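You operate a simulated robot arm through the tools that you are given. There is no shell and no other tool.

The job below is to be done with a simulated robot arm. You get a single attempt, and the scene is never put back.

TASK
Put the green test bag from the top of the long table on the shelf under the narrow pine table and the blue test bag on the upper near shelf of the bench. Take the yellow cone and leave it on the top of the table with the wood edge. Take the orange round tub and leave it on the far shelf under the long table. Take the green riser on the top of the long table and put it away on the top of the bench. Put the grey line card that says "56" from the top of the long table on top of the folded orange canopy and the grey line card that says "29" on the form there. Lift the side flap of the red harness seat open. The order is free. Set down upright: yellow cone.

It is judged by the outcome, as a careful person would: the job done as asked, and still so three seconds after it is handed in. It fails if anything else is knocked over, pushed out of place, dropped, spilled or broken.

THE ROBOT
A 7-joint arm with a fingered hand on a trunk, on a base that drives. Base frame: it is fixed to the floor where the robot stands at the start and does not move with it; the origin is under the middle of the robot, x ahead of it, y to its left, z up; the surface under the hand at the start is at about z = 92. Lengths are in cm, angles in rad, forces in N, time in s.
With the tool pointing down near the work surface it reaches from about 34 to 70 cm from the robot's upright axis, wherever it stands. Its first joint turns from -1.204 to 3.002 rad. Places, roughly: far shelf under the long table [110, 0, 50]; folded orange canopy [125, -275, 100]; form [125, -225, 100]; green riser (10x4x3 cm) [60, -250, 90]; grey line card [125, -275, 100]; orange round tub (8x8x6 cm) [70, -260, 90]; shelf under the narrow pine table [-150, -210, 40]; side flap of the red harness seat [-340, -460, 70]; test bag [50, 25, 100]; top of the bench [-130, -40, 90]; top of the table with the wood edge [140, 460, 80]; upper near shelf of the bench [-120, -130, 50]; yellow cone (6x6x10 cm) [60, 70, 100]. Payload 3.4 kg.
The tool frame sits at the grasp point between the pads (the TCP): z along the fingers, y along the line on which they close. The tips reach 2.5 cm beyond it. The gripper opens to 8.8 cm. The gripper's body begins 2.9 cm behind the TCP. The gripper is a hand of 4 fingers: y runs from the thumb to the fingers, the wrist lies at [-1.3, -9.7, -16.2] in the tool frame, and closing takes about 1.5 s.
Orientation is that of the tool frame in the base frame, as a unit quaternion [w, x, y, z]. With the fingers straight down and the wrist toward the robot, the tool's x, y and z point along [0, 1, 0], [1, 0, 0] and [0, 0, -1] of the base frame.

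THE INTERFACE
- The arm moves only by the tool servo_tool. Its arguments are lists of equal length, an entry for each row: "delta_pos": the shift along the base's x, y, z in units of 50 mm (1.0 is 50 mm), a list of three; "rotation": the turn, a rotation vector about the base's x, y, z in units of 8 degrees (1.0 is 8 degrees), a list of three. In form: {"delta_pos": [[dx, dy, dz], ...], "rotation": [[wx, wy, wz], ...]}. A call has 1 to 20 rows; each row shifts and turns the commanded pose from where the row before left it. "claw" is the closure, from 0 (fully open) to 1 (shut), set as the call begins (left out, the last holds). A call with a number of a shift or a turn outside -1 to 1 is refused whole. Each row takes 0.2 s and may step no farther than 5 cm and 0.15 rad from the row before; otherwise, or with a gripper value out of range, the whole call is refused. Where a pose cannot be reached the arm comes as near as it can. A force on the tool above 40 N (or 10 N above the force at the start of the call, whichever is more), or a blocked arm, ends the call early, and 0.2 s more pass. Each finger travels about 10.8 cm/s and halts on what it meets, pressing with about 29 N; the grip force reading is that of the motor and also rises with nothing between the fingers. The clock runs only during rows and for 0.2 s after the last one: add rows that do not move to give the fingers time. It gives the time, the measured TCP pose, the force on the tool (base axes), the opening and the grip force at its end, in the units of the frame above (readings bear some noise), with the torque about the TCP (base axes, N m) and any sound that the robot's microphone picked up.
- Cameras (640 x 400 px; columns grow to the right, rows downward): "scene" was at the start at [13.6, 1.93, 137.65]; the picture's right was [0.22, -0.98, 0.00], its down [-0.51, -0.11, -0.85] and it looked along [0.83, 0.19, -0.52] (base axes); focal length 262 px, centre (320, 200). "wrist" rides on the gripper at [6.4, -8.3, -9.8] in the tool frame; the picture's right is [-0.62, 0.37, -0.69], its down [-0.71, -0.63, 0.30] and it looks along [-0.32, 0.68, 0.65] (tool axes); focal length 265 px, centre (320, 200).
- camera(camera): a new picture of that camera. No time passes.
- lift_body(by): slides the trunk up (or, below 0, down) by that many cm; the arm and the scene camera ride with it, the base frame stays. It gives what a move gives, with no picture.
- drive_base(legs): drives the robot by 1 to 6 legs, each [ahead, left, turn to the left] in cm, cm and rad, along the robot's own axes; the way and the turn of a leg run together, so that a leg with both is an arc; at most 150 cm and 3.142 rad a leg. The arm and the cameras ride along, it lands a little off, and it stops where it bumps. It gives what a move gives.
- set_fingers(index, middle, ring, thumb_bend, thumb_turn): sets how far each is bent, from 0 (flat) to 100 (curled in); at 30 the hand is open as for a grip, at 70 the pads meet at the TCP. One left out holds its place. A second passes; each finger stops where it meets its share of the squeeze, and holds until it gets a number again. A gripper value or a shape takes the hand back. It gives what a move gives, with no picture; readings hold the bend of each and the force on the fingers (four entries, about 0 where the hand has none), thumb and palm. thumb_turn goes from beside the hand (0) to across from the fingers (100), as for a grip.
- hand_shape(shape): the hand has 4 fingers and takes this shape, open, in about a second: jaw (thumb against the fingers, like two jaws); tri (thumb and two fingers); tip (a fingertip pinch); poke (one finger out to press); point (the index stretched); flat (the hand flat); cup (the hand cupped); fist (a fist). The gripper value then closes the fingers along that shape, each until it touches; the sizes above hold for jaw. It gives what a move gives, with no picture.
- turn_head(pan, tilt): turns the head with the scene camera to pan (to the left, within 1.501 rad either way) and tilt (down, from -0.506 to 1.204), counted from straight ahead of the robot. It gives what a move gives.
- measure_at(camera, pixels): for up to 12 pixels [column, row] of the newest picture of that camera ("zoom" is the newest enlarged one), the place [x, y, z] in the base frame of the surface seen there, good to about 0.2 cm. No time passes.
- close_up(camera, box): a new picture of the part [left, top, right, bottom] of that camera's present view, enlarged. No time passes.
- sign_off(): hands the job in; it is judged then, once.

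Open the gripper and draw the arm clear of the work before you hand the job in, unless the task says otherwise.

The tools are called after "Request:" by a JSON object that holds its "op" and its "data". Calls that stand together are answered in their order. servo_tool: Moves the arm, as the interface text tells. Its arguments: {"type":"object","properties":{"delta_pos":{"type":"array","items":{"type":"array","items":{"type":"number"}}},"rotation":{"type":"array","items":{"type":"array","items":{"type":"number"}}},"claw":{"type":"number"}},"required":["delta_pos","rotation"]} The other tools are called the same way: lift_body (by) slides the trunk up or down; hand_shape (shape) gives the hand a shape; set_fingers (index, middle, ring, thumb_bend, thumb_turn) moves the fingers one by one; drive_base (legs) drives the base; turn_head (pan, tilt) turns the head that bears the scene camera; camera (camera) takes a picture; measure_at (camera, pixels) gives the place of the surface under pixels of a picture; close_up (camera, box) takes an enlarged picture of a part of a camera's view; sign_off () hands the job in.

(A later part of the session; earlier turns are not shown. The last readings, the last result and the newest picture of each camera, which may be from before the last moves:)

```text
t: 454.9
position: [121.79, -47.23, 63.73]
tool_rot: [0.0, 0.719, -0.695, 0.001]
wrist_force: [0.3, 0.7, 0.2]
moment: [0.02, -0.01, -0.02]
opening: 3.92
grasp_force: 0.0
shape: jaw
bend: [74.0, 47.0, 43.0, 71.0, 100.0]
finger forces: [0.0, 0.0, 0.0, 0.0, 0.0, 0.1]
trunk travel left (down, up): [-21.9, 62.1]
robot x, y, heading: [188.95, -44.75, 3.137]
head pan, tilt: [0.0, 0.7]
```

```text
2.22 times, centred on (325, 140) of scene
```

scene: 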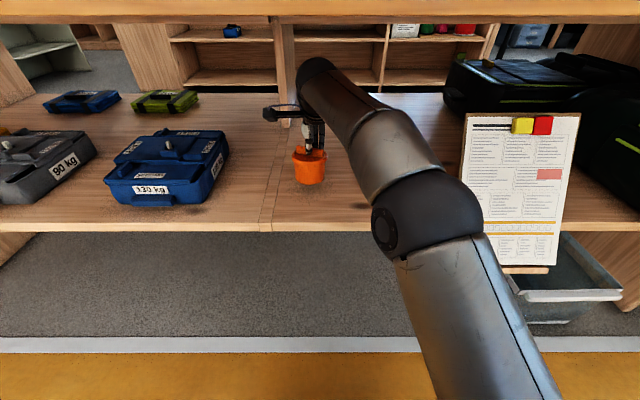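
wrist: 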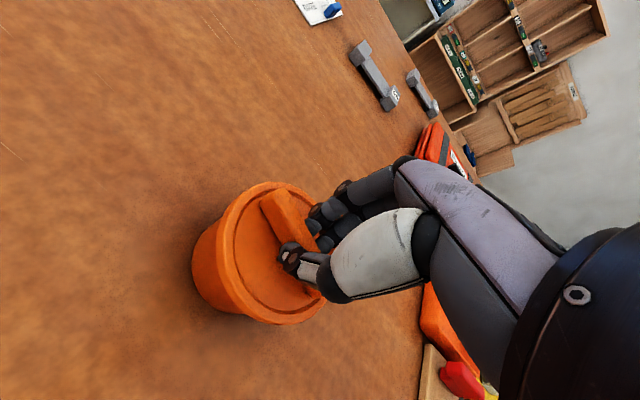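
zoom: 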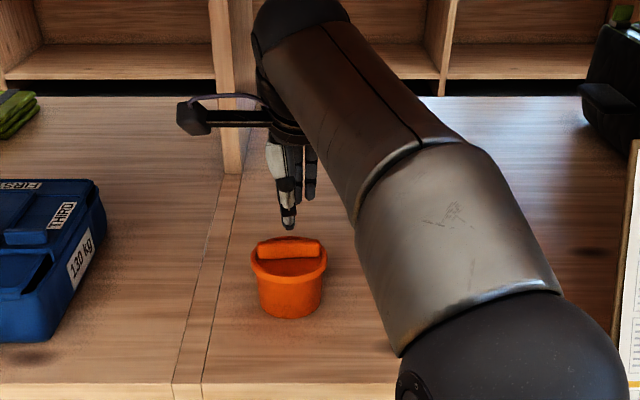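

The tub stands on the far shelf. I withdraw the hand and back off.

Request:
{"op": "servo_tool", "data": {"delta_pos": [[0.3, 0, -0.15], [0.6, 0, 0], [0.6, 0, 0], [0.6, 0, 0], [0.6, 0, 0], [0.6, 0, 0], [0.6, 0, 0], [0.5, 0, 0], [0, 0, 0]], "rotation": [[0, 0, 0], [0, 0, 0], [0, 0, 0], [0, 0, 0], [0, 0, 0], [0, 0, 0], [0, 0, 0], [0, 0, 0], [0, 0, 0]]}}

Request:
{"op": "drive_base", "data": {"legs": [[-20, 0, 0]]}}

Request:
{"op": "lift_body", "data": {"by": 40}}

Request:
{"op": "lift_body", "data": {"by": 14}}

Request:
{"op": "camera", "data": {"camera": "scene"}}

```text
t: 456.9
position: [143.74, -47.23, 63.37]
tool_rot: [0.002, 0.72, -0.694, 0.0]
wrist_force: [-0.2, -0.5, 0.3]
moment: [-0.02, 0.02, -0.04]
opening: 3.96
grasp_force: 0.0
shape: jaw
bend: [74.0, 47.0, 43.0, 71.0, 100.0]
finger forces: [0.0, 0.0, 0.1, 0.1, 0.0, 0.0]
trunk travel left (down, up): [-21.9, 62.1]
robot x, y, heading: [188.87, -45.1, 3.137]
head pan, tilt: [0.0, 0.7]
```

```text
t: 458.6
position: [163.65, -47.09, 63.4]
tool_rot: [0.001, 0.718, -0.696, 0.0]
wrist_force: [0.5, 0.6, -0.5]
moment: [0.0, 0.01, 0.01]
opening: 3.93
grasp_force: 0.0
shape: jaw
bend: [74.0, 47.0, 43.0, 71.0, 100.0]
finger forces: [0.1, 0.0, 0.1, 0.1, 0.0, 0.1]
trunk travel left (down, up): [-21.9, 62.1]
robot x, y, heading: [209.09, -45.25, 3.141]
head pan, tilt: [0.0, 0.7]
```

```text
t: 462.4
position: [163.65, -47.14, 103.33]
tool_rot: [0.002, 0.718, -0.696, 0.001]
wrist_force: [0.4, 0.2, 0.1]
moment: [0.0, -0.01, -0.01]
opening: 3.94
grasp_force: 0.0
shape: jaw
bend: [74.0, 47.0, 43.0, 71.0, 100.0]
finger forces: [0.0, 0.1, 0.1, 0.0, 0.0, 0.0]
trunk travel left (down, up): [-61.9, 22.1]
robot x, y, heading: [208.7, -45.32, 3.14]
head pan, tilt: [0.0, 0.7]
```

```text
t: 464.1
position: [163.78, -47.14, 117.29]
tool_rot: [0.001, 0.719, -0.695, 0.0]
wrist_force: [-0.2, 0.3, -0.1]
moment: [0.02, -0.03, -0.01]
opening: 3.93
grasp_force: 0.1
shape: jaw
bend: [74.0, 47.0, 43.0, 71.0, 100.0]
finger forces: [0.0, 0.0, 0.1, 0.0, 0.0, 0.0]
trunk travel left (down, up): [-75.9, 8.1]
robot x, y, heading: [208.76, -45.33, 3.139]
head pan, tilt: [0.0, 0.7]
```

```text
taken
```

scene: 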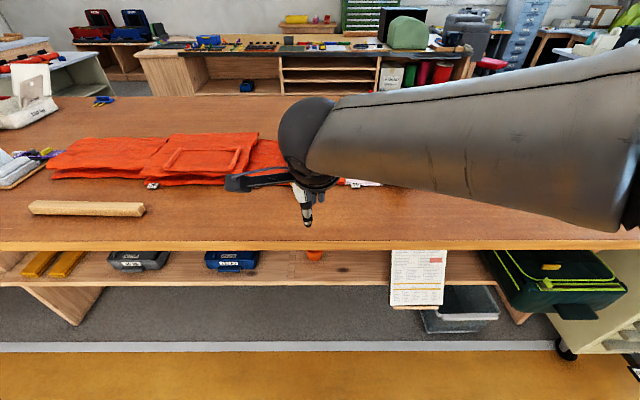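

The tub is visible on the shelf at (315, 255). Now I drive along the far side to the line cards.

Request:
{"op": "drive_base", "data": {"legs": [[0, 105, 0], [0, 100, 0]]}}

Request:
{"op": "turn_head", "data": {"pan": 0.15, "tilt": 0.75}}

Request:
{"op": "camera", "data": {"camera": "scene"}}

```text
t: 474.4
position: [160.29, -253.3, 117.37]
tool_rot: [0.001, 0.709, -0.705, 0.001]
wrist_force: [1.3, -0.1, -0.2]
moment: [-0.01, 0.0, 0.02]
opening: 3.95
grasp_force: 0.0
shape: jaw
bend: [74.0, 47.0, 43.0, 71.0, 100.0]
finger forces: [0.0, 0.0, 0.0, 0.1, 0.1, 0.0]
trunk travel left (down, up): [-75.9, 8.1]
robot x, y, heading: [205.94, -252.42, 3.12]
head pan, tilt: [0.0, 0.7]
```

```text
t: 475.1
position: [160.23, -253.33, 117.39]
tool_rot: [0.001, 0.709, -0.705, 0.001]
wrist_force: [-1.2, 0.0, 0.1]
moment: [0.03, 0.03, -0.01]
opening: 3.95
grasp_force: 0.1
shape: jaw
bend: [74.0, 47.0, 43.0, 71.0, 100.0]
finger forces: [0.0, 0.0, 0.0, 0.1, 0.0, 0.1]
trunk travel left (down, up): [-75.9, 8.1]
robot x, y, heading: [205.54, -252.44, 3.117]
head pan, tilt: [0.15, 0.75]
```

```text
taken
```

scene: 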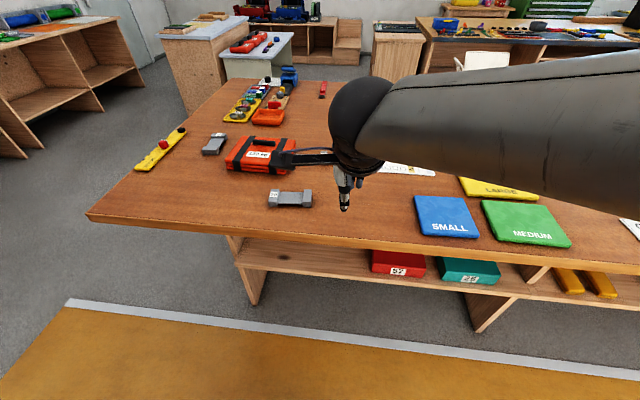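

Two grey cards are visible at (290, 198) and (214, 144), the orange packed canopy at (262, 155) and the form near (405, 168). I zoom to read numbers.

Request:
{"op": "close_up", "data": {"camera": "scene", "box": [180, 110, 460, 230]}}

Request:
{"op": "close_up", "data": {"camera": "scene", "box": [260, 175, 340, 225]}}

Request:
{"op": "camera", "data": {"camera": "wrist"}}

```text
2.29 times, centred on (320, 170) of scene
```

zoom: 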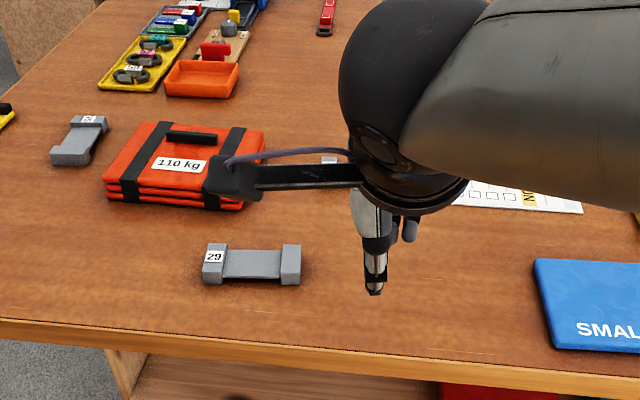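

```text
8.00 times, centred on (300, 200) of scene
```

zoom: 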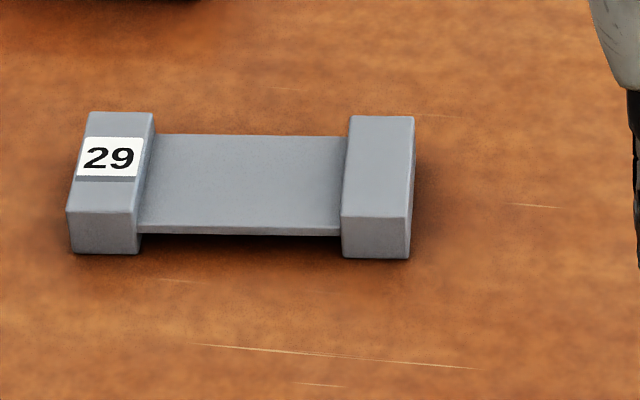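

```text
taken
```

wrist: 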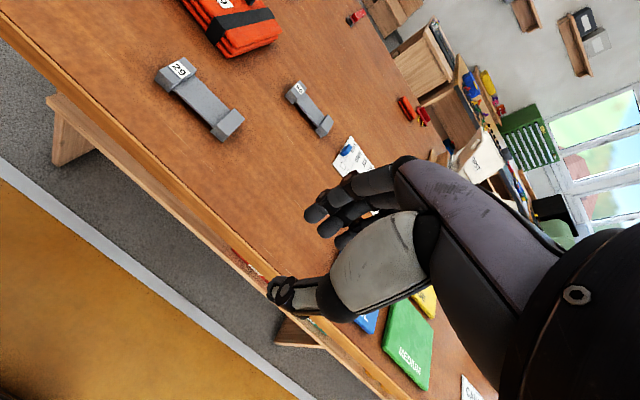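

The nearest card reads "29". I zoom on the other two.

Request:
{"op": "close_up", "data": {"camera": "wrist", "box": [270, 65, 350, 145]}}

Request:
{"op": "close_up", "data": {"camera": "scene", "box": [190, 120, 240, 165]}}

```text
5.00 times, centred on (310, 105) of wrist
```

zoom: 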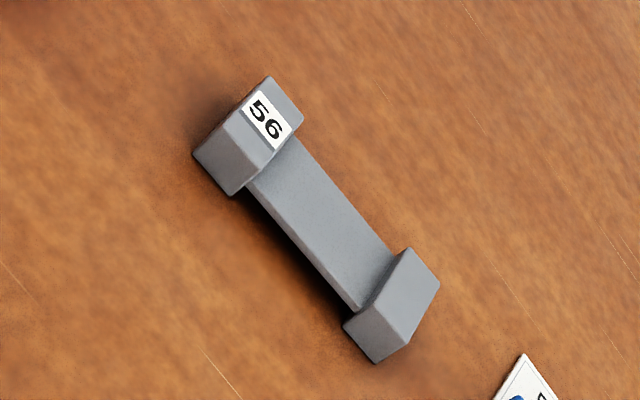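

```text
8.89 times, centred on (215, 142) of scene
```

zoom: 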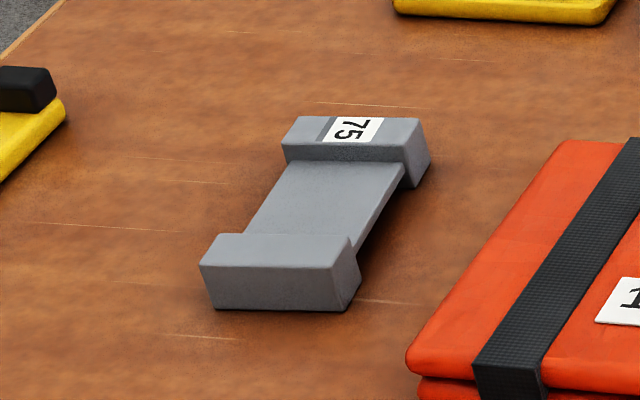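

"56" is the card between the hand and the form, and "75" stays. I measure cards 29 and 56, the canopy and the form.

Request:
{"op": "measure_at", "data": {"camera": "wrist", "pixels": [[172, 75], [180, 68], [200, 100], [228, 123], [160, 85], [240, 120], [297, 92], [310, 105], [323, 125], [292, 100], [355, 155], [350, 165]]}}

Request:
{"op": "measure_at", "data": {"camera": "scene", "pixels": [[262, 155], [235, 155], [290, 150], [250, 140], [255, 168], [277, 195], [303, 195], [290, 198], [400, 170], [420, 172], [285, 140], [232, 165]]}}

```text
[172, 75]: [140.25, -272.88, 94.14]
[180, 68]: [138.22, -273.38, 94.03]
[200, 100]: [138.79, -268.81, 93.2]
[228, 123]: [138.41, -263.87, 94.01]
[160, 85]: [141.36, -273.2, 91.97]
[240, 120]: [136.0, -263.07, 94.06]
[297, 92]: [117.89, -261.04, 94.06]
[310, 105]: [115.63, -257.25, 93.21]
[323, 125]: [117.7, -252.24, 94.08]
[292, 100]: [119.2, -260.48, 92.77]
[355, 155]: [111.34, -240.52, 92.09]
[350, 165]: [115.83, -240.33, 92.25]
```

```text
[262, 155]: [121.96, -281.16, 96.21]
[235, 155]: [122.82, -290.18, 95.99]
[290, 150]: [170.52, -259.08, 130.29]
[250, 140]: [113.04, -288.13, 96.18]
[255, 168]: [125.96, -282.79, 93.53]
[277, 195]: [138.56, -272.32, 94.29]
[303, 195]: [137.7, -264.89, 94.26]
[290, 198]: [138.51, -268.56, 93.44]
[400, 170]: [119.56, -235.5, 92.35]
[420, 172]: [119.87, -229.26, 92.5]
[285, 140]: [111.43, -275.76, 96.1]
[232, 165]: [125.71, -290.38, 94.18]
```

Card 29 is at (138.6, −268.6), card 56 at (116, −256.7), the canopy top at z≈96 around (118, −282). I drive 29 cm closer so all four places are in reach.

Request:
{"op": "drive_base", "data": {"legs": [[29, 3, 0.02]]}}

Request:
{"op": "camera", "data": {"camera": "wrist"}}

Request:
{"op": "turn_head", "data": {"pan": 0.15, "tilt": 0.85}}

Request:
{"op": "camera", "data": {"camera": "scene"}}

```text
t: 477.1
position: [131.06, -256.73, 117.32]
tool_rot: [0.001, 0.717, -0.697, 0.001]
wrist_force: [-0.5, 0.3, 0.3]
moment: [-0.02, 0.0, 0.0]
opening: 3.95
grasp_force: 0.1
shape: jaw
bend: [74.0, 47.0, 43.0, 71.0, 100.0]
finger forces: [0.1, 0.0, 0.1, 0.0, 0.0, 0.0]
trunk travel left (down, up): [-75.9, 8.1]
robot x, y, heading: [176.37, -255.34, 3.139]
head pan, tilt: [0.15, 0.75]
```

```text
taken
```

wrist: 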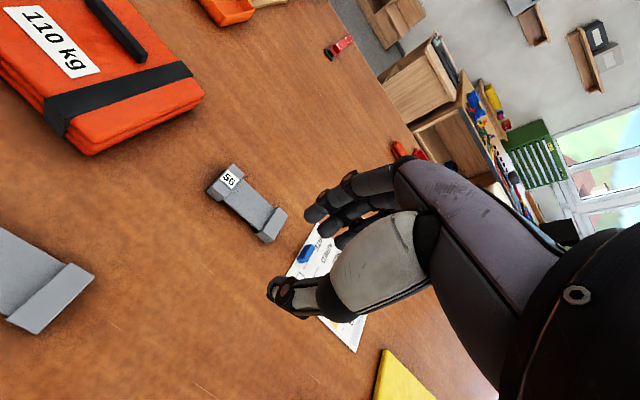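

```text
t: 477.7
position: [131.12, -256.67, 117.32]
tool_rot: [0.001, 0.717, -0.697, 0.0]
wrist_force: [-0.2, 0.3, -0.8]
moment: [0.01, 0.01, 0.01]
opening: 3.94
grasp_force: 0.1
shape: jaw
bend: [74.0, 47.0, 43.0, 71.0, 100.0]
finger forces: [0.0, 0.0, 0.1, 0.0, 0.0, 0.0]
trunk travel left (down, up): [-75.9, 8.1]
robot x, y, heading: [176.78, -254.71, 3.133]
head pan, tilt: [0.15, 0.85]
```

```text
taken
```

scene: 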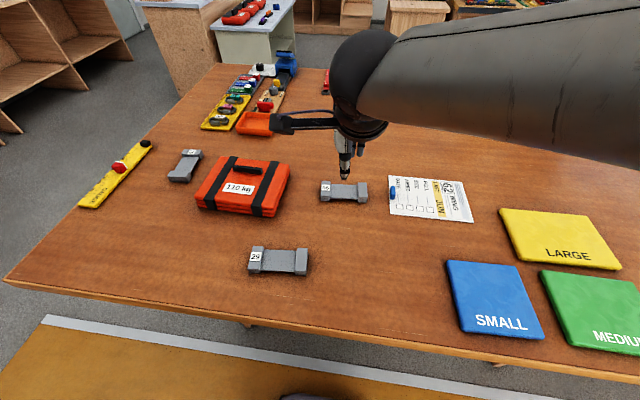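

Now I have a clear overview: 56 at (344, 191), 29 at (278, 261), canopy at (243, 188), form at (430, 198). I take precise measurements.

Request:
{"op": "close_up", "data": {"camera": "scene", "box": [180, 140, 490, 300]}}

Request:
{"op": "measure_at", "data": {"camera": "scene", "pixels": [[326, 185], [326, 197], [364, 186], [364, 198], [345, 186], [345, 198], [255, 252], [255, 268], [302, 254], [302, 270], [278, 252], [278, 270]]}}

Request:
{"op": "measure_at", "data": {"camera": "scene", "pixels": [[240, 188], [222, 180], [265, 183], [250, 168], [255, 200], [215, 197], [395, 185], [440, 200], [470, 200], [400, 210], [392, 193], [425, 185]]}}

```text
2.06 times, centred on (335, 220) of scene
```

zoom: 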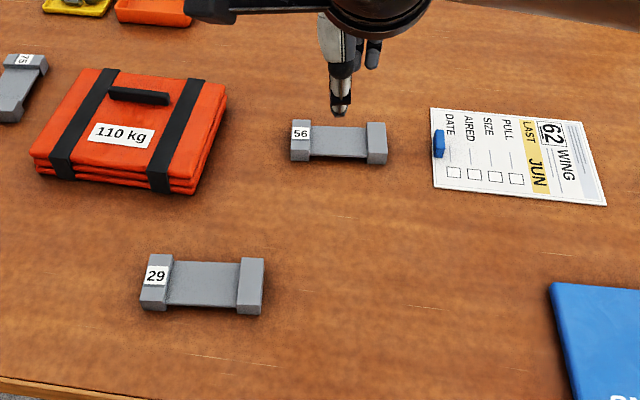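

```text
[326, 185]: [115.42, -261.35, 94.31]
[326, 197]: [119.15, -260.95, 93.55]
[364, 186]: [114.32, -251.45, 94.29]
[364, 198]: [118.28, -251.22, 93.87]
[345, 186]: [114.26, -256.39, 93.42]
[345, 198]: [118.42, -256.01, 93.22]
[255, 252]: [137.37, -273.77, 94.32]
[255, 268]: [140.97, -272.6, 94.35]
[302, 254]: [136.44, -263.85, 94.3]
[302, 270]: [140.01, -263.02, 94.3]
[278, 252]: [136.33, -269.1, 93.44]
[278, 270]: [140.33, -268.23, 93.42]
```

```text
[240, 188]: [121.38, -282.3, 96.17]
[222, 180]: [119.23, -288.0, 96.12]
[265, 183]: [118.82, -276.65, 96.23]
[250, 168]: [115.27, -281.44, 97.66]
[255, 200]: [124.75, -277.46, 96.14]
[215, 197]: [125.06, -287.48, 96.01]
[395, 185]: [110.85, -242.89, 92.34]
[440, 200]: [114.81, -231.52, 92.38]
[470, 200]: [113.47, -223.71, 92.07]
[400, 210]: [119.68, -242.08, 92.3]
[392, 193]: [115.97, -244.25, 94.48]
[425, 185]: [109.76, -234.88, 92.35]
```

Card 56 is centred at (116.4, −256.3) with its bar top at z 93.4; the canopy's free area centre is (121.8, −282.8). I move over card 56 with a wide opening.

Request:
{"op": "servo_tool", "data": {"delta_pos": [[-0.49, 0.013, -0.3], [-0.49, 0.013, -0.4], [-0.49, 0.013, -0.5], [-0.49, 0.013, -0.5], [-0.49, 0.013, -0.5], [-0.49, 0.015, -0.5], [0, 0, -0.6], [0, 0, 0]], "rotation": [[0, 0, 0.1], [0, 0, 0.1], [0, 0, 0.1], [0, 0, 0.07], [0, 0, 0], [0, 0, 0], [0, 0, 0], [0, 0, 0]], "claw": 0.25}}

Request:
{"op": "camera", "data": {"camera": "wrist"}}

Request:
{"op": "camera", "data": {"camera": "scene"}}

```text
t: 479.5
position: [116.21, -256.37, 100.89]
tool_rot: [0.0, 0.734, -0.679, 0.001]
wrist_force: [0.4, -0.3, 0.1]
moment: [0.01, -0.01, -0.05]
opening: 6.58
grasp_force: 0.0
shape: jaw
bend: [27.0, 36.0, 33.0, 54.0, 99.0]
finger forces: [0.0, 0.1, 0.0, 0.0, 0.1, 0.0]
trunk travel left (down, up): [-75.9, 8.1]
robot x, y, heading: [176.74, -254.73, 3.137]
head pan, tilt: [0.15, 0.85]
```

```text
taken
```

wrist: 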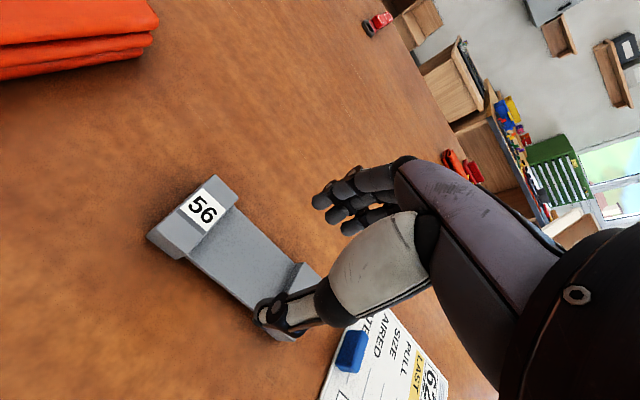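

```text
taken
```

scene: 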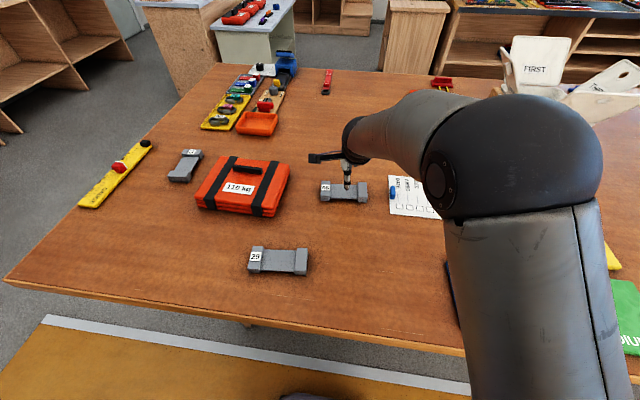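

The card lies below the hand. I descend to z≈97 and check alignment.

Request:
{"op": "servo_tool", "data": {"delta_pos": [[0.02, 0, -0.4], [0.02, 0, -0.35], [0, 0, 0]], "rotation": [[0, 0, 0], [0, 0, 0], [0, 0, 0]]}}

Request:
{"op": "camera", "data": {"camera": "wrist"}}

Request:
{"op": "close_up", "data": {"camera": "scene", "box": [290, 130, 400, 220]}}

```text
t: 480.3
position: [116.48, -256.04, 97.11]
tool_rot: [0.0, 0.734, -0.679, 0.001]
wrist_force: [0.6, -0.1, 0.1]
moment: [0.01, 0.02, -0.03]
opening: 6.54
grasp_force: 0.1
shape: jaw
bend: [27.0, 36.0, 33.0, 54.0, 99.0]
finger forces: [0.0, 0.0, 0.0, 0.0, 0.0, 0.1]
trunk travel left (down, up): [-75.9, 8.1]
robot x, y, heading: [176.45, -254.94, 3.133]
head pan, tilt: [0.15, 0.85]
```

```text
taken
```

wrist: 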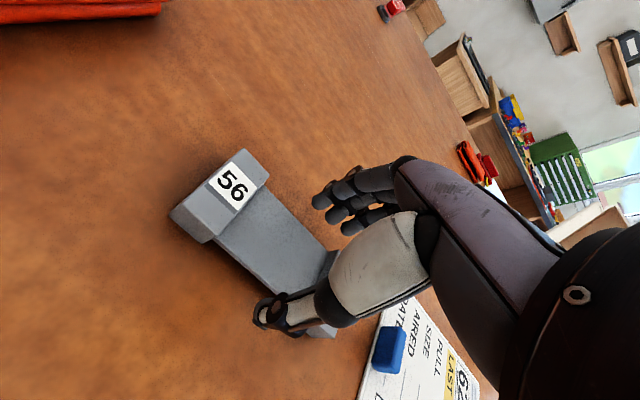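

```text
4.44 times, centred on (345, 175) of scene
```

zoom: 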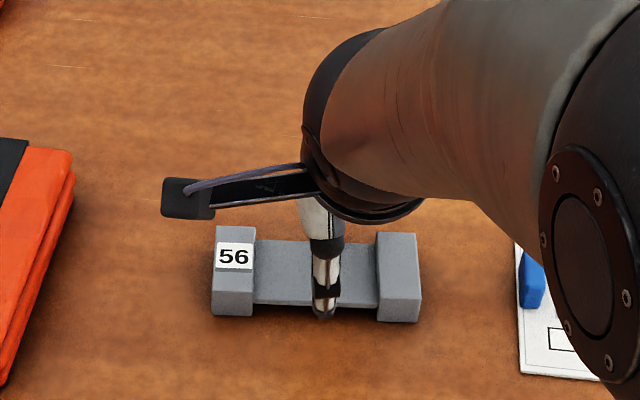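

Thumb and fingers frame the bar's centre. I lower to z≈94.8 and close.

Request:
{"op": "servo_tool", "data": {"delta_pos": [[0, -0.02, -0.2], [0, 0, -0.15], [0, 0, -0.1], [0, 0, 0]], "rotation": [[0, 0, 0], [0, 0, 0], [0, 0, 0], [0, 0, 0]]}}

Request:
{"op": "servo_tool", "data": {"delta_pos": [[0, 0, 0], [0, 0, 0], [0, 0, 0], [0, 0, 0], [0, 0, 0], [0, 0, 0], [0, 0, 0]], "rotation": [[0, 0, 0], [0, 0, 0], [0, 0, 0], [0, 0, 0], [0, 0, 0], [0, 0, 0], [0, 0, 0]], "claw": 1.0}}

Request:
{"op": "camera", "data": {"camera": "wrist"}}

Request:
{"op": "close_up", "data": {"camera": "scene", "box": [290, 130, 400, 220]}}

```text
t: 481.3
position: [116.69, -256.43, 94.93]
tool_rot: [0.001, 0.735, -0.678, 0.001]
wrist_force: [0.5, 0.4, -0.2]
moment: [0.0, 0.02, 0.0]
opening: 6.58
grasp_force: 0.1
shape: jaw
bend: [27.0, 36.0, 33.0, 54.0, 99.0]
finger forces: [0.0, 0.0, 0.1, 0.0, 0.0, 0.1]
trunk travel left (down, up): [-75.9, 8.1]
robot x, y, heading: [176.35, -254.57, 3.134]
head pan, tilt: [0.15, 0.85]
```

```text
t: 482.9
position: [116.62, -256.33, 94.88]
tool_rot: [0.001, 0.735, -0.678, 0.0]
wrist_force: [0.2, 0.0, 0.2]
moment: [-0.02, -0.01, -0.04]
opening: 4.25
grasp_force: 29.9
shape: jaw
bend: [74.0, 46.0, 43.0, 70.0, 100.0]
finger forces: [15.0, 8.0, 3.6, 0.0, 26.5, 0.0]
trunk travel left (down, up): [-75.9, 8.1]
robot x, y, heading: [176.45, -255.23, 3.132]
head pan, tilt: [0.15, 0.85]
```

```text
taken
```

wrist: 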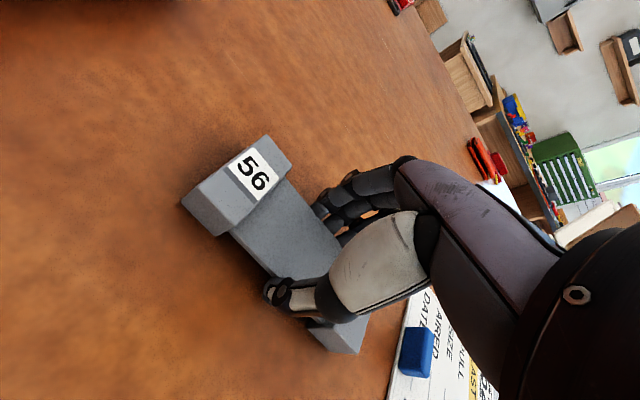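

```text
4.44 times, centred on (345, 175) of scene
```

zoom: 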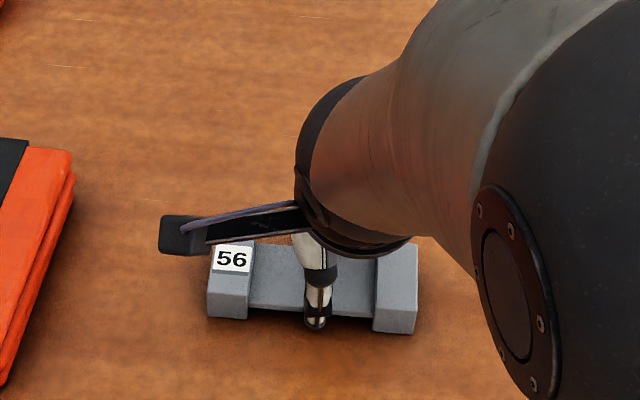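

Gripped at 4.25 cm with 29 N. I lift it and check.

Request:
{"op": "servo_tool", "data": {"delta_pos": [[0, 0, 0.1], [0, 0, 0.2], [0, 0, 0.4], [0, 0, 0.5], [0, 0, 0.5], [0, 0, 0]], "rotation": [[0, 0, 0], [0, 0, 0], [0, 0, 0], [0, 0, 0], [0, 0, 0], [0, 0, 0]]}}

Request:
{"op": "camera", "data": {"camera": "wrist"}}

Request:
{"op": "camera", "data": {"camera": "scene"}}

```text
t: 484.3
position: [116.7, -256.43, 103.38]
tool_rot: [0.001, 0.735, -0.678, 0.0]
wrist_force: [0.5, 0.1, -1.3]
moment: [-0.01, 0.04, 0.02]
opening: 4.28
grasp_force: 28.8
shape: jaw
bend: [74.0, 46.0, 43.0, 70.0, 99.0]
finger forces: [15.0, 8.0, 3.7, 0.0, 26.6, 0.0]
trunk travel left (down, up): [-75.9, 8.1]
robot x, y, heading: [176.78, -255.0, 3.133]
head pan, tilt: [0.15, 0.85]
```

```text
taken
```

wrist: 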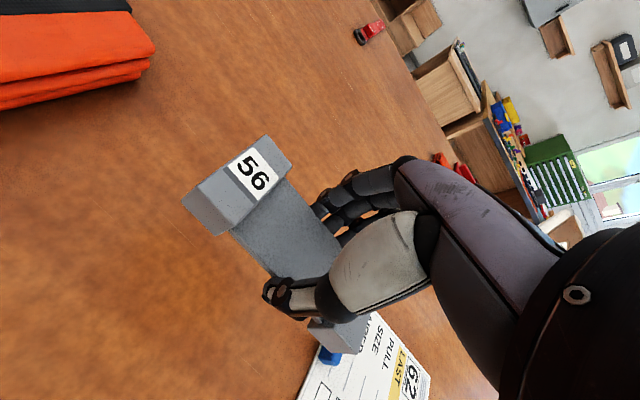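

```text
taken
```

scene: 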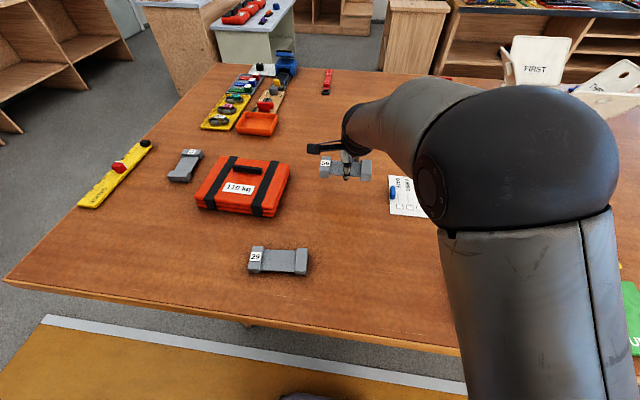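

The card hangs level. I carry it over the canopy at a safe height.

Request:
{"op": "servo_tool", "data": {"delta_pos": [[0, 0, 0.5], [0.187, -0.88, 0.05], [0.187, -0.88, 0], [0.187, -0.88, 0], [0.187, -0.88, 0], [0.187, -0.88, 0], [0.187, -0.88, 0], [0, 0, 0]], "rotation": [[0, 0, 0], [0, 0, -0.1], [0, 0, -0.1], [0, 0, -0.1], [0, 0, -0.1], [0, 0, -0.1], [0, 0, -0.1], [0, 0, 0]]}}

Request:
{"op": "camera", "data": {"camera": "wrist"}}

Request:
{"op": "camera", "data": {"camera": "scene"}}

```text
t: 486.1
position: [121.66, -279.34, 105.75]
tool_rot: [0.001, 0.708, -0.707, 0.001]
wrist_force: [-0.5, 0.5, -1.4]
moment: [0.01, -0.01, 0.02]
opening: 4.25
grasp_force: 28.8
shape: jaw
bend: [74.0, 46.0, 44.0, 71.0, 99.0]
finger forces: [14.9, 7.8, 3.7, 0.1, 26.5, 0.0]
out of reach, approached as far as the arm can: row 7
trunk travel left (down, up): [-75.9, 8.1]
robot x, y, heading: [176.29, -255.2, 3.131]
head pan, tilt: [0.15, 0.85]
```

```text
taken
```

wrist: 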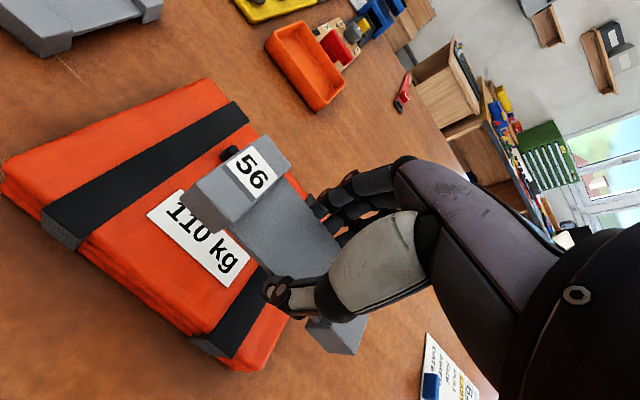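

```text
taken
```

scene: 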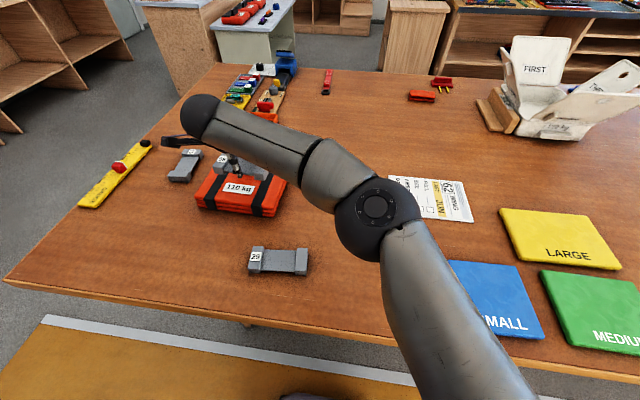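

The arm is at its lateral limit 3.4 cm short, so I drive the base 3.5 cm left.

Request:
{"op": "drive_base", "data": {"legs": [[0, 3.6, 0]]}}

Request:
{"op": "camera", "data": {"camera": "wrist"}}

Request:
{"op": "close_up", "data": {"camera": "scene", "box": [150, 90, 330, 230]}}

```text
t: 487.0
position: [121.72, -283.0, 105.78]
tool_rot: [0.001, 0.708, -0.706, 0.0]
wrist_force: [-0.4, -0.3, 0.0]
moment: [0.02, -0.01, -0.02]
opening: 4.23
grasp_force: 29.0
shape: jaw
bend: [74.0, 46.0, 44.0, 71.0, 99.0]
finger forces: [15.1, 7.9, 3.8, 0.1, 26.6, 0.0]
trunk travel left (down, up): [-75.9, 8.1]
robot x, y, heading: [176.26, -258.99, 3.135]
head pan, tilt: [0.15, 0.85]
```

```text
taken
```

wrist: 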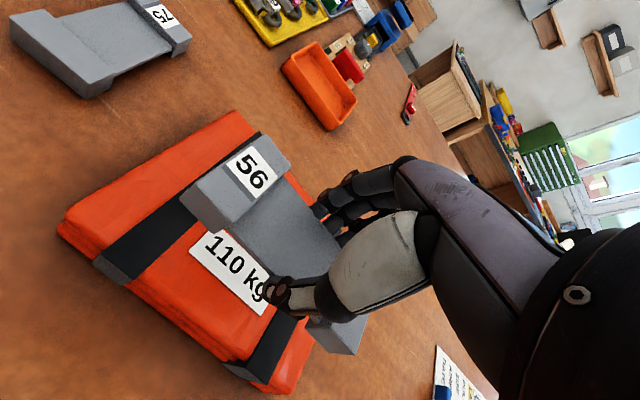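

```text
2.86 times, centred on (240, 160) of scene
```

zoom: 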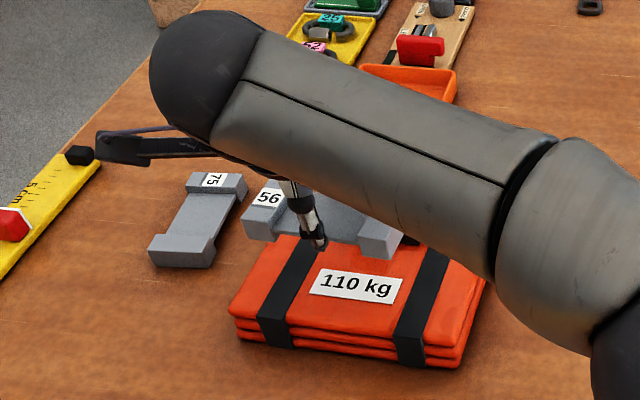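

Now above the canopy's centre. I descend gently with a slight shift toward me to clear the black handle.

Request:
{"op": "servo_tool", "data": {"delta_pos": [[0.06, 0, -0.3], [0.06, 0, -0.3], [0, 0, -0.3], [0, 0, -0.2], [0, 0, 0]], "rotation": [[0, 0, 0], [0, 0, 0], [0, 0, 0], [0, 0, 0], [0, 0, 0]]}}

Request:
{"op": "camera", "data": {"camera": "wrist"}}

Request:
{"op": "close_up", "data": {"camera": "scene", "box": [150, 90, 330, 230]}}

```text
t: 488.2
position: [122.13, -283.05, 100.35]
tool_rot: [0.001, 0.708, -0.707, 0.001]
wrist_force: [-0.2, 0.5, -0.5]
moment: [-0.01, 0.03, 0.03]
opening: 4.24
grasp_force: 28.7
shape: jaw
bend: [74.0, 46.0, 44.0, 71.0, 99.0]
finger forces: [15.0, 7.8, 3.6, 0.0, 26.4, 0.1]
trunk travel left (down, up): [-75.9, 8.1]
robot x, y, heading: [176.58, -258.84, 3.139]
head pan, tilt: [0.15, 0.85]
```

```text
taken
```

wrist: 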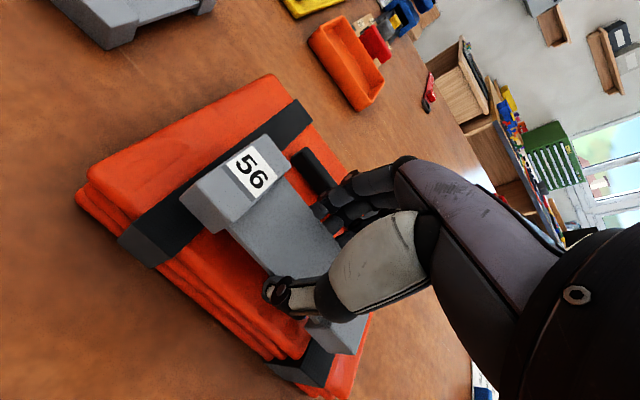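

```text
2.86 times, centred on (240, 160) of scene
```

zoom: 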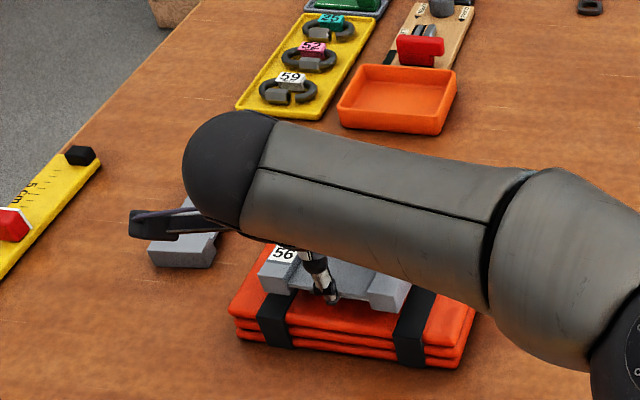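

The card is about 1 cm above the canopy top. I lower it to contact and open only slightly so the fingers don't push the handle.

Request:
{"op": "servo_tool", "data": {"delta_pos": [[0, 0, -0.1], [0, 0, -0.08], [0, 0, -0.06], [0, 0, 0]], "rotation": [[0, 0, 0], [0, 0, 0], [0, 0, 0], [0, 0, 0]]}}

Request:
{"op": "close_up", "data": {"camera": "scene", "box": [190, 140, 310, 230]}}

```text
t: 489.2
position: [122.41, -282.97, 99.04]
tool_rot: [0.001, 0.708, -0.706, 0.001]
wrist_force: [-0.7, 0.1, 0.0]
moment: [0.04, 0.01, -0.01]
opening: 4.21
grasp_force: 29.2
shape: jaw
bend: [74.0, 46.0, 44.0, 71.0, 99.0]
finger forces: [14.9, 7.9, 3.7, 0.0, 26.5, 0.0]
trunk travel left (down, up): [-75.9, 8.1]
robot x, y, heading: [176.3, -258.7, 3.136]
head pan, tilt: [0.15, 0.85]
```

```text
4.44 times, centred on (250, 185) of scene
```

zoom: 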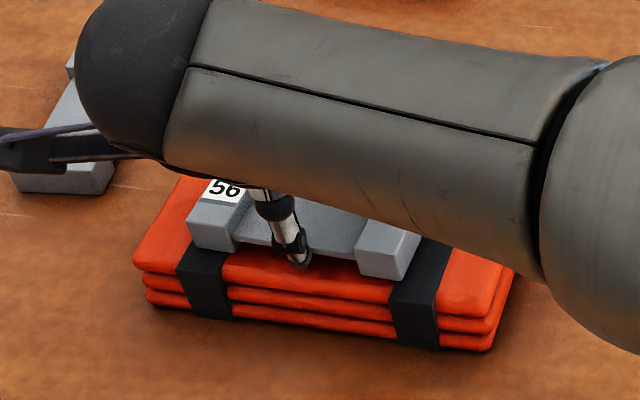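

Contact is light. I lower a touch, open to about 5 cm, and rise straight up.

Request:
{"op": "servo_tool", "data": {"delta_pos": [[-0.05, 0, -0.03], [0, 0, 0]], "rotation": [[0, 0, 0], [0, 0, 0]]}}

Request:
{"op": "servo_tool", "data": {"delta_pos": [[0, 0, 0], [0, 0, 0], [0, 0, 0], [0, 0, 0]], "rotation": [[0, 0, 0], [0, 0, 0], [0, 0, 0], [0, 0, 0]], "claw": 0.42}}

Request:
{"op": "camera", "data": {"camera": "wrist"}}

```text
t: 489.8
position: [121.98, -282.96, 98.88]
tool_rot: [0.001, 0.708, -0.706, 0.0]
wrist_force: [-0.2, 0.4, -0.4]
moment: [-0.02, -0.01, 0.03]
opening: 4.24
grasp_force: 29.0
shape: jaw
bend: [74.0, 46.0, 44.0, 71.0, 99.0]
finger forces: [15.2, 7.8, 3.8, 0.1, 26.4, 0.1]
trunk travel left (down, up): [-75.9, 8.1]
robot x, y, heading: [176.35, -258.96, 3.129]
head pan, tilt: [0.15, 0.85]
```

```text
t: 490.8
position: [122.11, -282.93, 98.87]
tool_rot: [0.001, 0.707, -0.707, 0.0]
wrist_force: [0.2, -0.8, -0.2]
moment: [0.0, -0.02, 0.0]
opening: 5.06
grasp_force: 0.1
shape: jaw
bend: [74.0, 41.0, 38.0, 66.0, 100.0]
finger forces: [0.1, 0.0, 0.0, 0.1, 0.1, 0.1]
trunk travel left (down, up): [-75.9, 8.1]
robot x, y, heading: [176.48, -258.76, 3.136]
head pan, tilt: [0.15, 0.85]
```

```text
taken
```

wrist: 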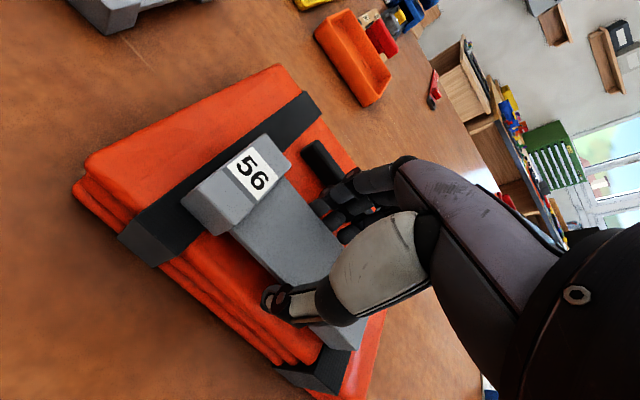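

The card rests on the canopy. I rise straight up and look.

Request:
{"op": "servo_tool", "data": {"delta_pos": [[0, 0, 0.15], [0, 0, 0.3], [0, 0, 0.5], [0, 0, 0.6], [0, 0, 0.6], [0, 0, 0]], "rotation": [[0, 0, 0], [0, 0, 0], [0, 0, 0], [0, 0, 0], [0, 0, 0], [0, 0, 0]]}}

Request:
{"op": "camera", "data": {"camera": "wrist"}}

Request:
{"op": "measure_at", "data": {"camera": "wrist", "pixels": [[200, 215], [250, 165], [230, 250], [310, 330]]}}

```text
t: 492.2
position: [121.89, -282.55, 109.97]
tool_rot: [0.001, 0.708, -0.706, 0.001]
wrist_force: [0.1, -0.4, 0.4]
moment: [0.02, -0.01, -0.03]
opening: 5.05
grasp_force: 0.0
shape: jaw
bend: [74.0, 41.0, 38.0, 66.0, 100.0]
finger forces: [0.1, 0.0, 0.0, 0.0, 0.0, 0.0]
out of reach, approached as far as the arm can: row 5
trunk travel left (down, up): [-75.9, 8.1]
robot x, y, heading: [176.31, -258.37, 3.135]
head pan, tilt: [0.15, 0.85]
```

```text
taken
```

wrist: 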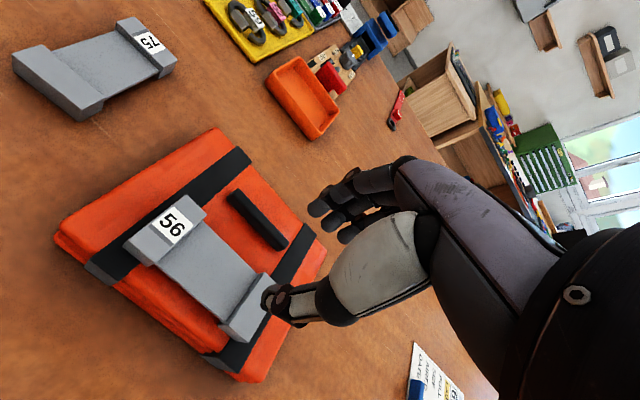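

```text
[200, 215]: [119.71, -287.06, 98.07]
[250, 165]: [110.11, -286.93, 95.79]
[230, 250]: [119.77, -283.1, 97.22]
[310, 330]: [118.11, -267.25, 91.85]
```

Card 56 sits squarely on the canopy. For card 29 I back the base 10 cm and move the hand over it.

Request:
{"op": "drive_base", "data": {"legs": [[-10, 0, 0]]}}

Request:
{"op": "servo_tool", "data": {"delta_pos": [[0.325, 0.69, -0.1], [0.325, 0.69, -0.2], [0.325, 0.69, -0.4], [0.325, 0.69, -0.5], [0, 0, -0.5], [0, 0, 0]], "rotation": [[0, 0, 0.12], [0, 0, 0.12], [0, 0, 0.12], [0, 0, 0.12], [0, 0, 0], [0, 0, 0]], "claw": 0.25}}

Request:
{"op": "camera", "data": {"camera": "wrist"}}

Request:
{"op": "camera", "data": {"camera": "scene"}}

```text
t: 493.4
position: [132.07, -282.82, 109.8]
tool_rot: [0.0, 0.708, -0.706, 0.001]
wrist_force: [0.5, 0.2, 0.8]
moment: [-0.01, 0.05, -0.01]
opening: 5.07
grasp_force: 0.1
shape: jaw
bend: [74.0, 41.0, 38.0, 66.0, 100.0]
finger forces: [0.0, 0.1, 0.0, 0.0, 0.0, 0.0]
trunk travel left (down, up): [-75.9, 8.1]
robot x, y, heading: [187.08, -258.8, 3.136]
head pan, tilt: [0.15, 0.85]
```

```text
t: 494.8
position: [138.62, -268.93, 101.37]
tool_rot: [0.001, 0.731, -0.683, 0.001]
wrist_force: [0.2, 1.0, -0.6]
moment: [-0.01, 0.01, -0.01]
opening: 6.57
grasp_force: 0.0
shape: jaw
bend: [27.0, 36.0, 33.0, 54.0, 99.0]
finger forces: [0.1, 0.1, 0.1, 0.0, 0.1, 0.0]
trunk travel left (down, up): [-75.9, 8.1]
robot x, y, heading: [186.5, -258.84, 3.135]
head pan, tilt: [0.15, 0.85]
```

```text
taken
```

wrist: 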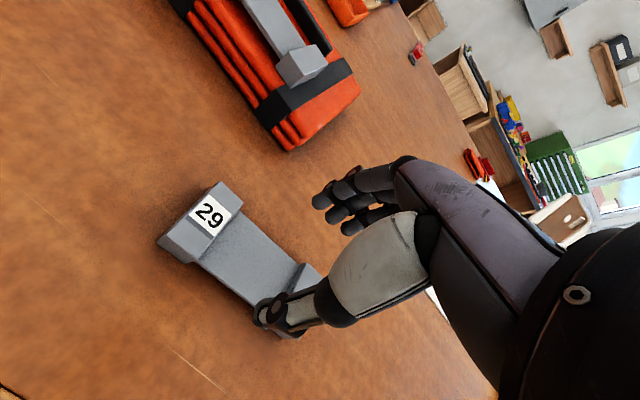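

```text
taken
```

scene: 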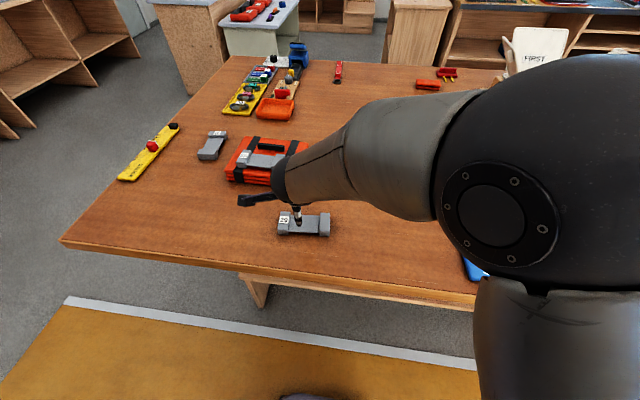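

The view matches the earlier grip. I descend in steps to z≈94.9.

Request:
{"op": "servo_tool", "data": {"delta_pos": [[-0.02, 0.03, -0.4], [0, 0.02, -0.4], [0, 0, -0.25], [0, 0, -0.15], [0, 0, -0.1], [0, 0, 0]], "rotation": [[0, 0, 0], [0, 0, 0], [0, 0, 0], [0, 0, 0], [0, 0, 0], [0, 0, 0]]}}

Request:
{"op": "close_up", "data": {"camera": "scene", "box": [240, 170, 350, 260]}}

Request:
{"op": "camera", "data": {"camera": "wrist"}}

```text
t: 496.4
position: [136.91, -268.1, 97.38]
tool_rot: [0.035, 0.714, -0.699, 0.023]
wrist_force: [-0.4, -0.3, 0.0]
moment: [-0.03, -0.03, 0.01]
opening: 6.57
grasp_force: 0.0
shape: jaw
bend: [27.0, 36.0, 33.0, 54.0, 99.0]
finger forces: [0.0, 0.1, 0.1, 0.1, 0.0, 0.0]
trunk travel left (down, up): [-75.9, 8.1]
robot x, y, heading: [186.71, -259.14, 3.134]
head pan, tilt: [0.15, 0.85]
stopped in row 6: the arm was blocked; the commanded pose is now the measured one
```

```text
4.44 times, centred on (295, 215) of scene
```

zoom: 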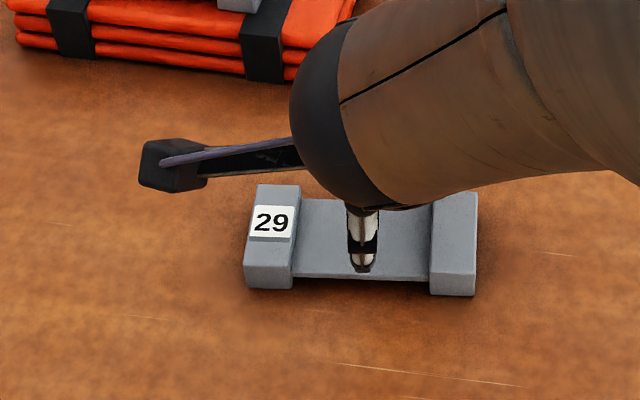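

```text
taken
```

wrist: 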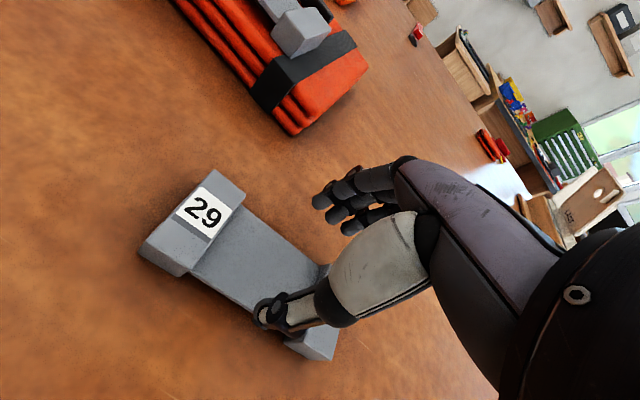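

At this shorter reach the arm hits a limit. I raise the hand, back the base a further 11 cm and re-align.

Request:
{"op": "servo_tool", "data": {"delta_pos": [[0, 0, 0.4], [0.1, 0, 0.5], [0.1, 0, 0.5], [0, 0, 0]], "rotation": [[0, 0, 0], [0, 0, 0], [0, 0, 0], [0, 0, 0]]}}

Request:
{"op": "drive_base", "data": {"legs": [[-11, 0, 0]]}}

```text
t: 497.4
position: [138.08, -268.2, 104.03]
tool_rot: [0.032, 0.716, -0.697, 0.022]
wrist_force: [0.7, 0.3, -0.7]
moment: [-0.03, 0.0, 0.0]
opening: 6.56
grasp_force: 0.0
shape: jaw
bend: [27.0, 36.0, 33.0, 54.0, 99.0]
finger forces: [0.0, 0.0, 0.0, 0.0, 0.0, 0.0]
trunk travel left (down, up): [-75.9, 8.1]
robot x, y, heading: [186.68, -258.57, 3.134]
head pan, tilt: [0.15, 0.85]
```

```text
t: 498.5
position: [148.98, -268.06, 104.02]
tool_rot: [0.033, 0.715, -0.698, 0.021]
wrist_force: [0.0, 0.0, 0.2]
moment: [0.0, -0.01, 0.0]
opening: 6.57
grasp_force: 0.0
shape: jaw
bend: [27.0, 36.0, 33.0, 54.0, 99.0]
finger forces: [0.1, 0.1, 0.1, 0.1, 0.0, 0.0]
trunk travel left (down, up): [-75.9, 8.1]
robot x, y, heading: [197.91, -258.64, 3.129]
head pan, tilt: [0.15, 0.85]
```

I fix the small tilt and move back over card 29 at the better reach.

Request:
{"op": "servo_tool", "data": {"delta_pos": [[-0.7, -0.03, -0.2], [-0.7, -0.03, -0.2], [-0.7, -0.03, -0.2], [0, 0, -0.4], [0, 0, 0]], "rotation": [[0.18, -0.035, 0.1], [0.18, -0.035, 0.1], [0.18, -0.035, 0.1], [0, 0, 0], [0, 0, 0]]}}

Request:
{"op": "servo_tool", "data": {"delta_pos": [[0, 0, -0.3], [0, 0, -0.2], [0, 0, 0]], "rotation": [[0, 0, 0], [0, 0, 0], [0, 0, 0]]}}

Request:
{"op": "camera", "data": {"camera": "wrist"}}

Request:
{"op": "camera", "data": {"camera": "scene"}}

```text
t: 499.7
position: [137.83, -267.61, 99.57]
tool_rot: [0.009, 0.721, -0.693, 0.011]
wrist_force: [0.8, 0.5, -0.2]
moment: [0.01, 0.01, -0.01]
opening: 6.57
grasp_force: 0.1
shape: jaw
bend: [27.0, 36.0, 33.0, 54.0, 99.0]
finger forces: [0.0, 0.1, 0.1, 0.0, 0.0, 0.0]
trunk travel left (down, up): [-75.9, 8.1]
robot x, y, heading: [197.71, -259.0, 3.131]
head pan, tilt: [0.15, 0.85]
```

```text
t: 500.5
position: [137.85, -267.75, 96.89]
tool_rot: [0.007, 0.721, -0.693, 0.01]
wrist_force: [0.0, 0.3, 0.8]
moment: [0.01, 0.03, 0.01]
opening: 6.57
grasp_force: 0.0
shape: jaw
bend: [27.0, 36.0, 33.0, 54.0, 99.0]
finger forces: [0.1, 0.0, 0.1, 0.1, 0.0, 0.0]
trunk travel left (down, up): [-75.9, 8.1]
robot x, y, heading: [197.78, -258.98, 3.135]
head pan, tilt: [0.15, 0.85]
```

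```text
taken
```

wrist: 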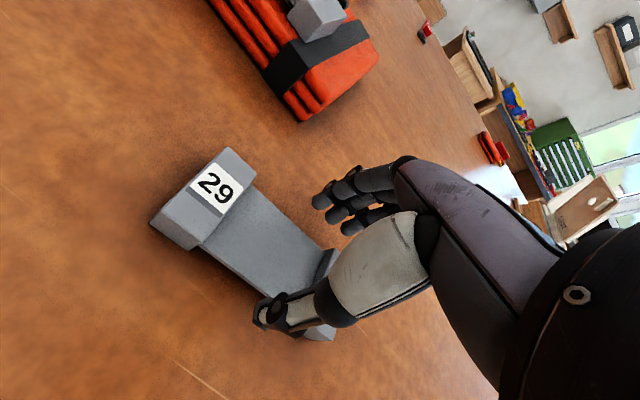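

```text
taken
```

scene: 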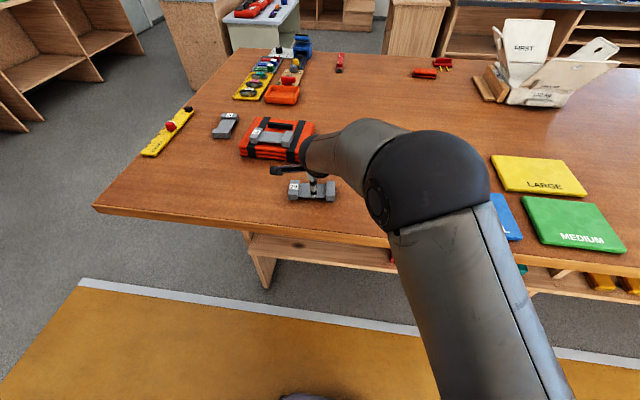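

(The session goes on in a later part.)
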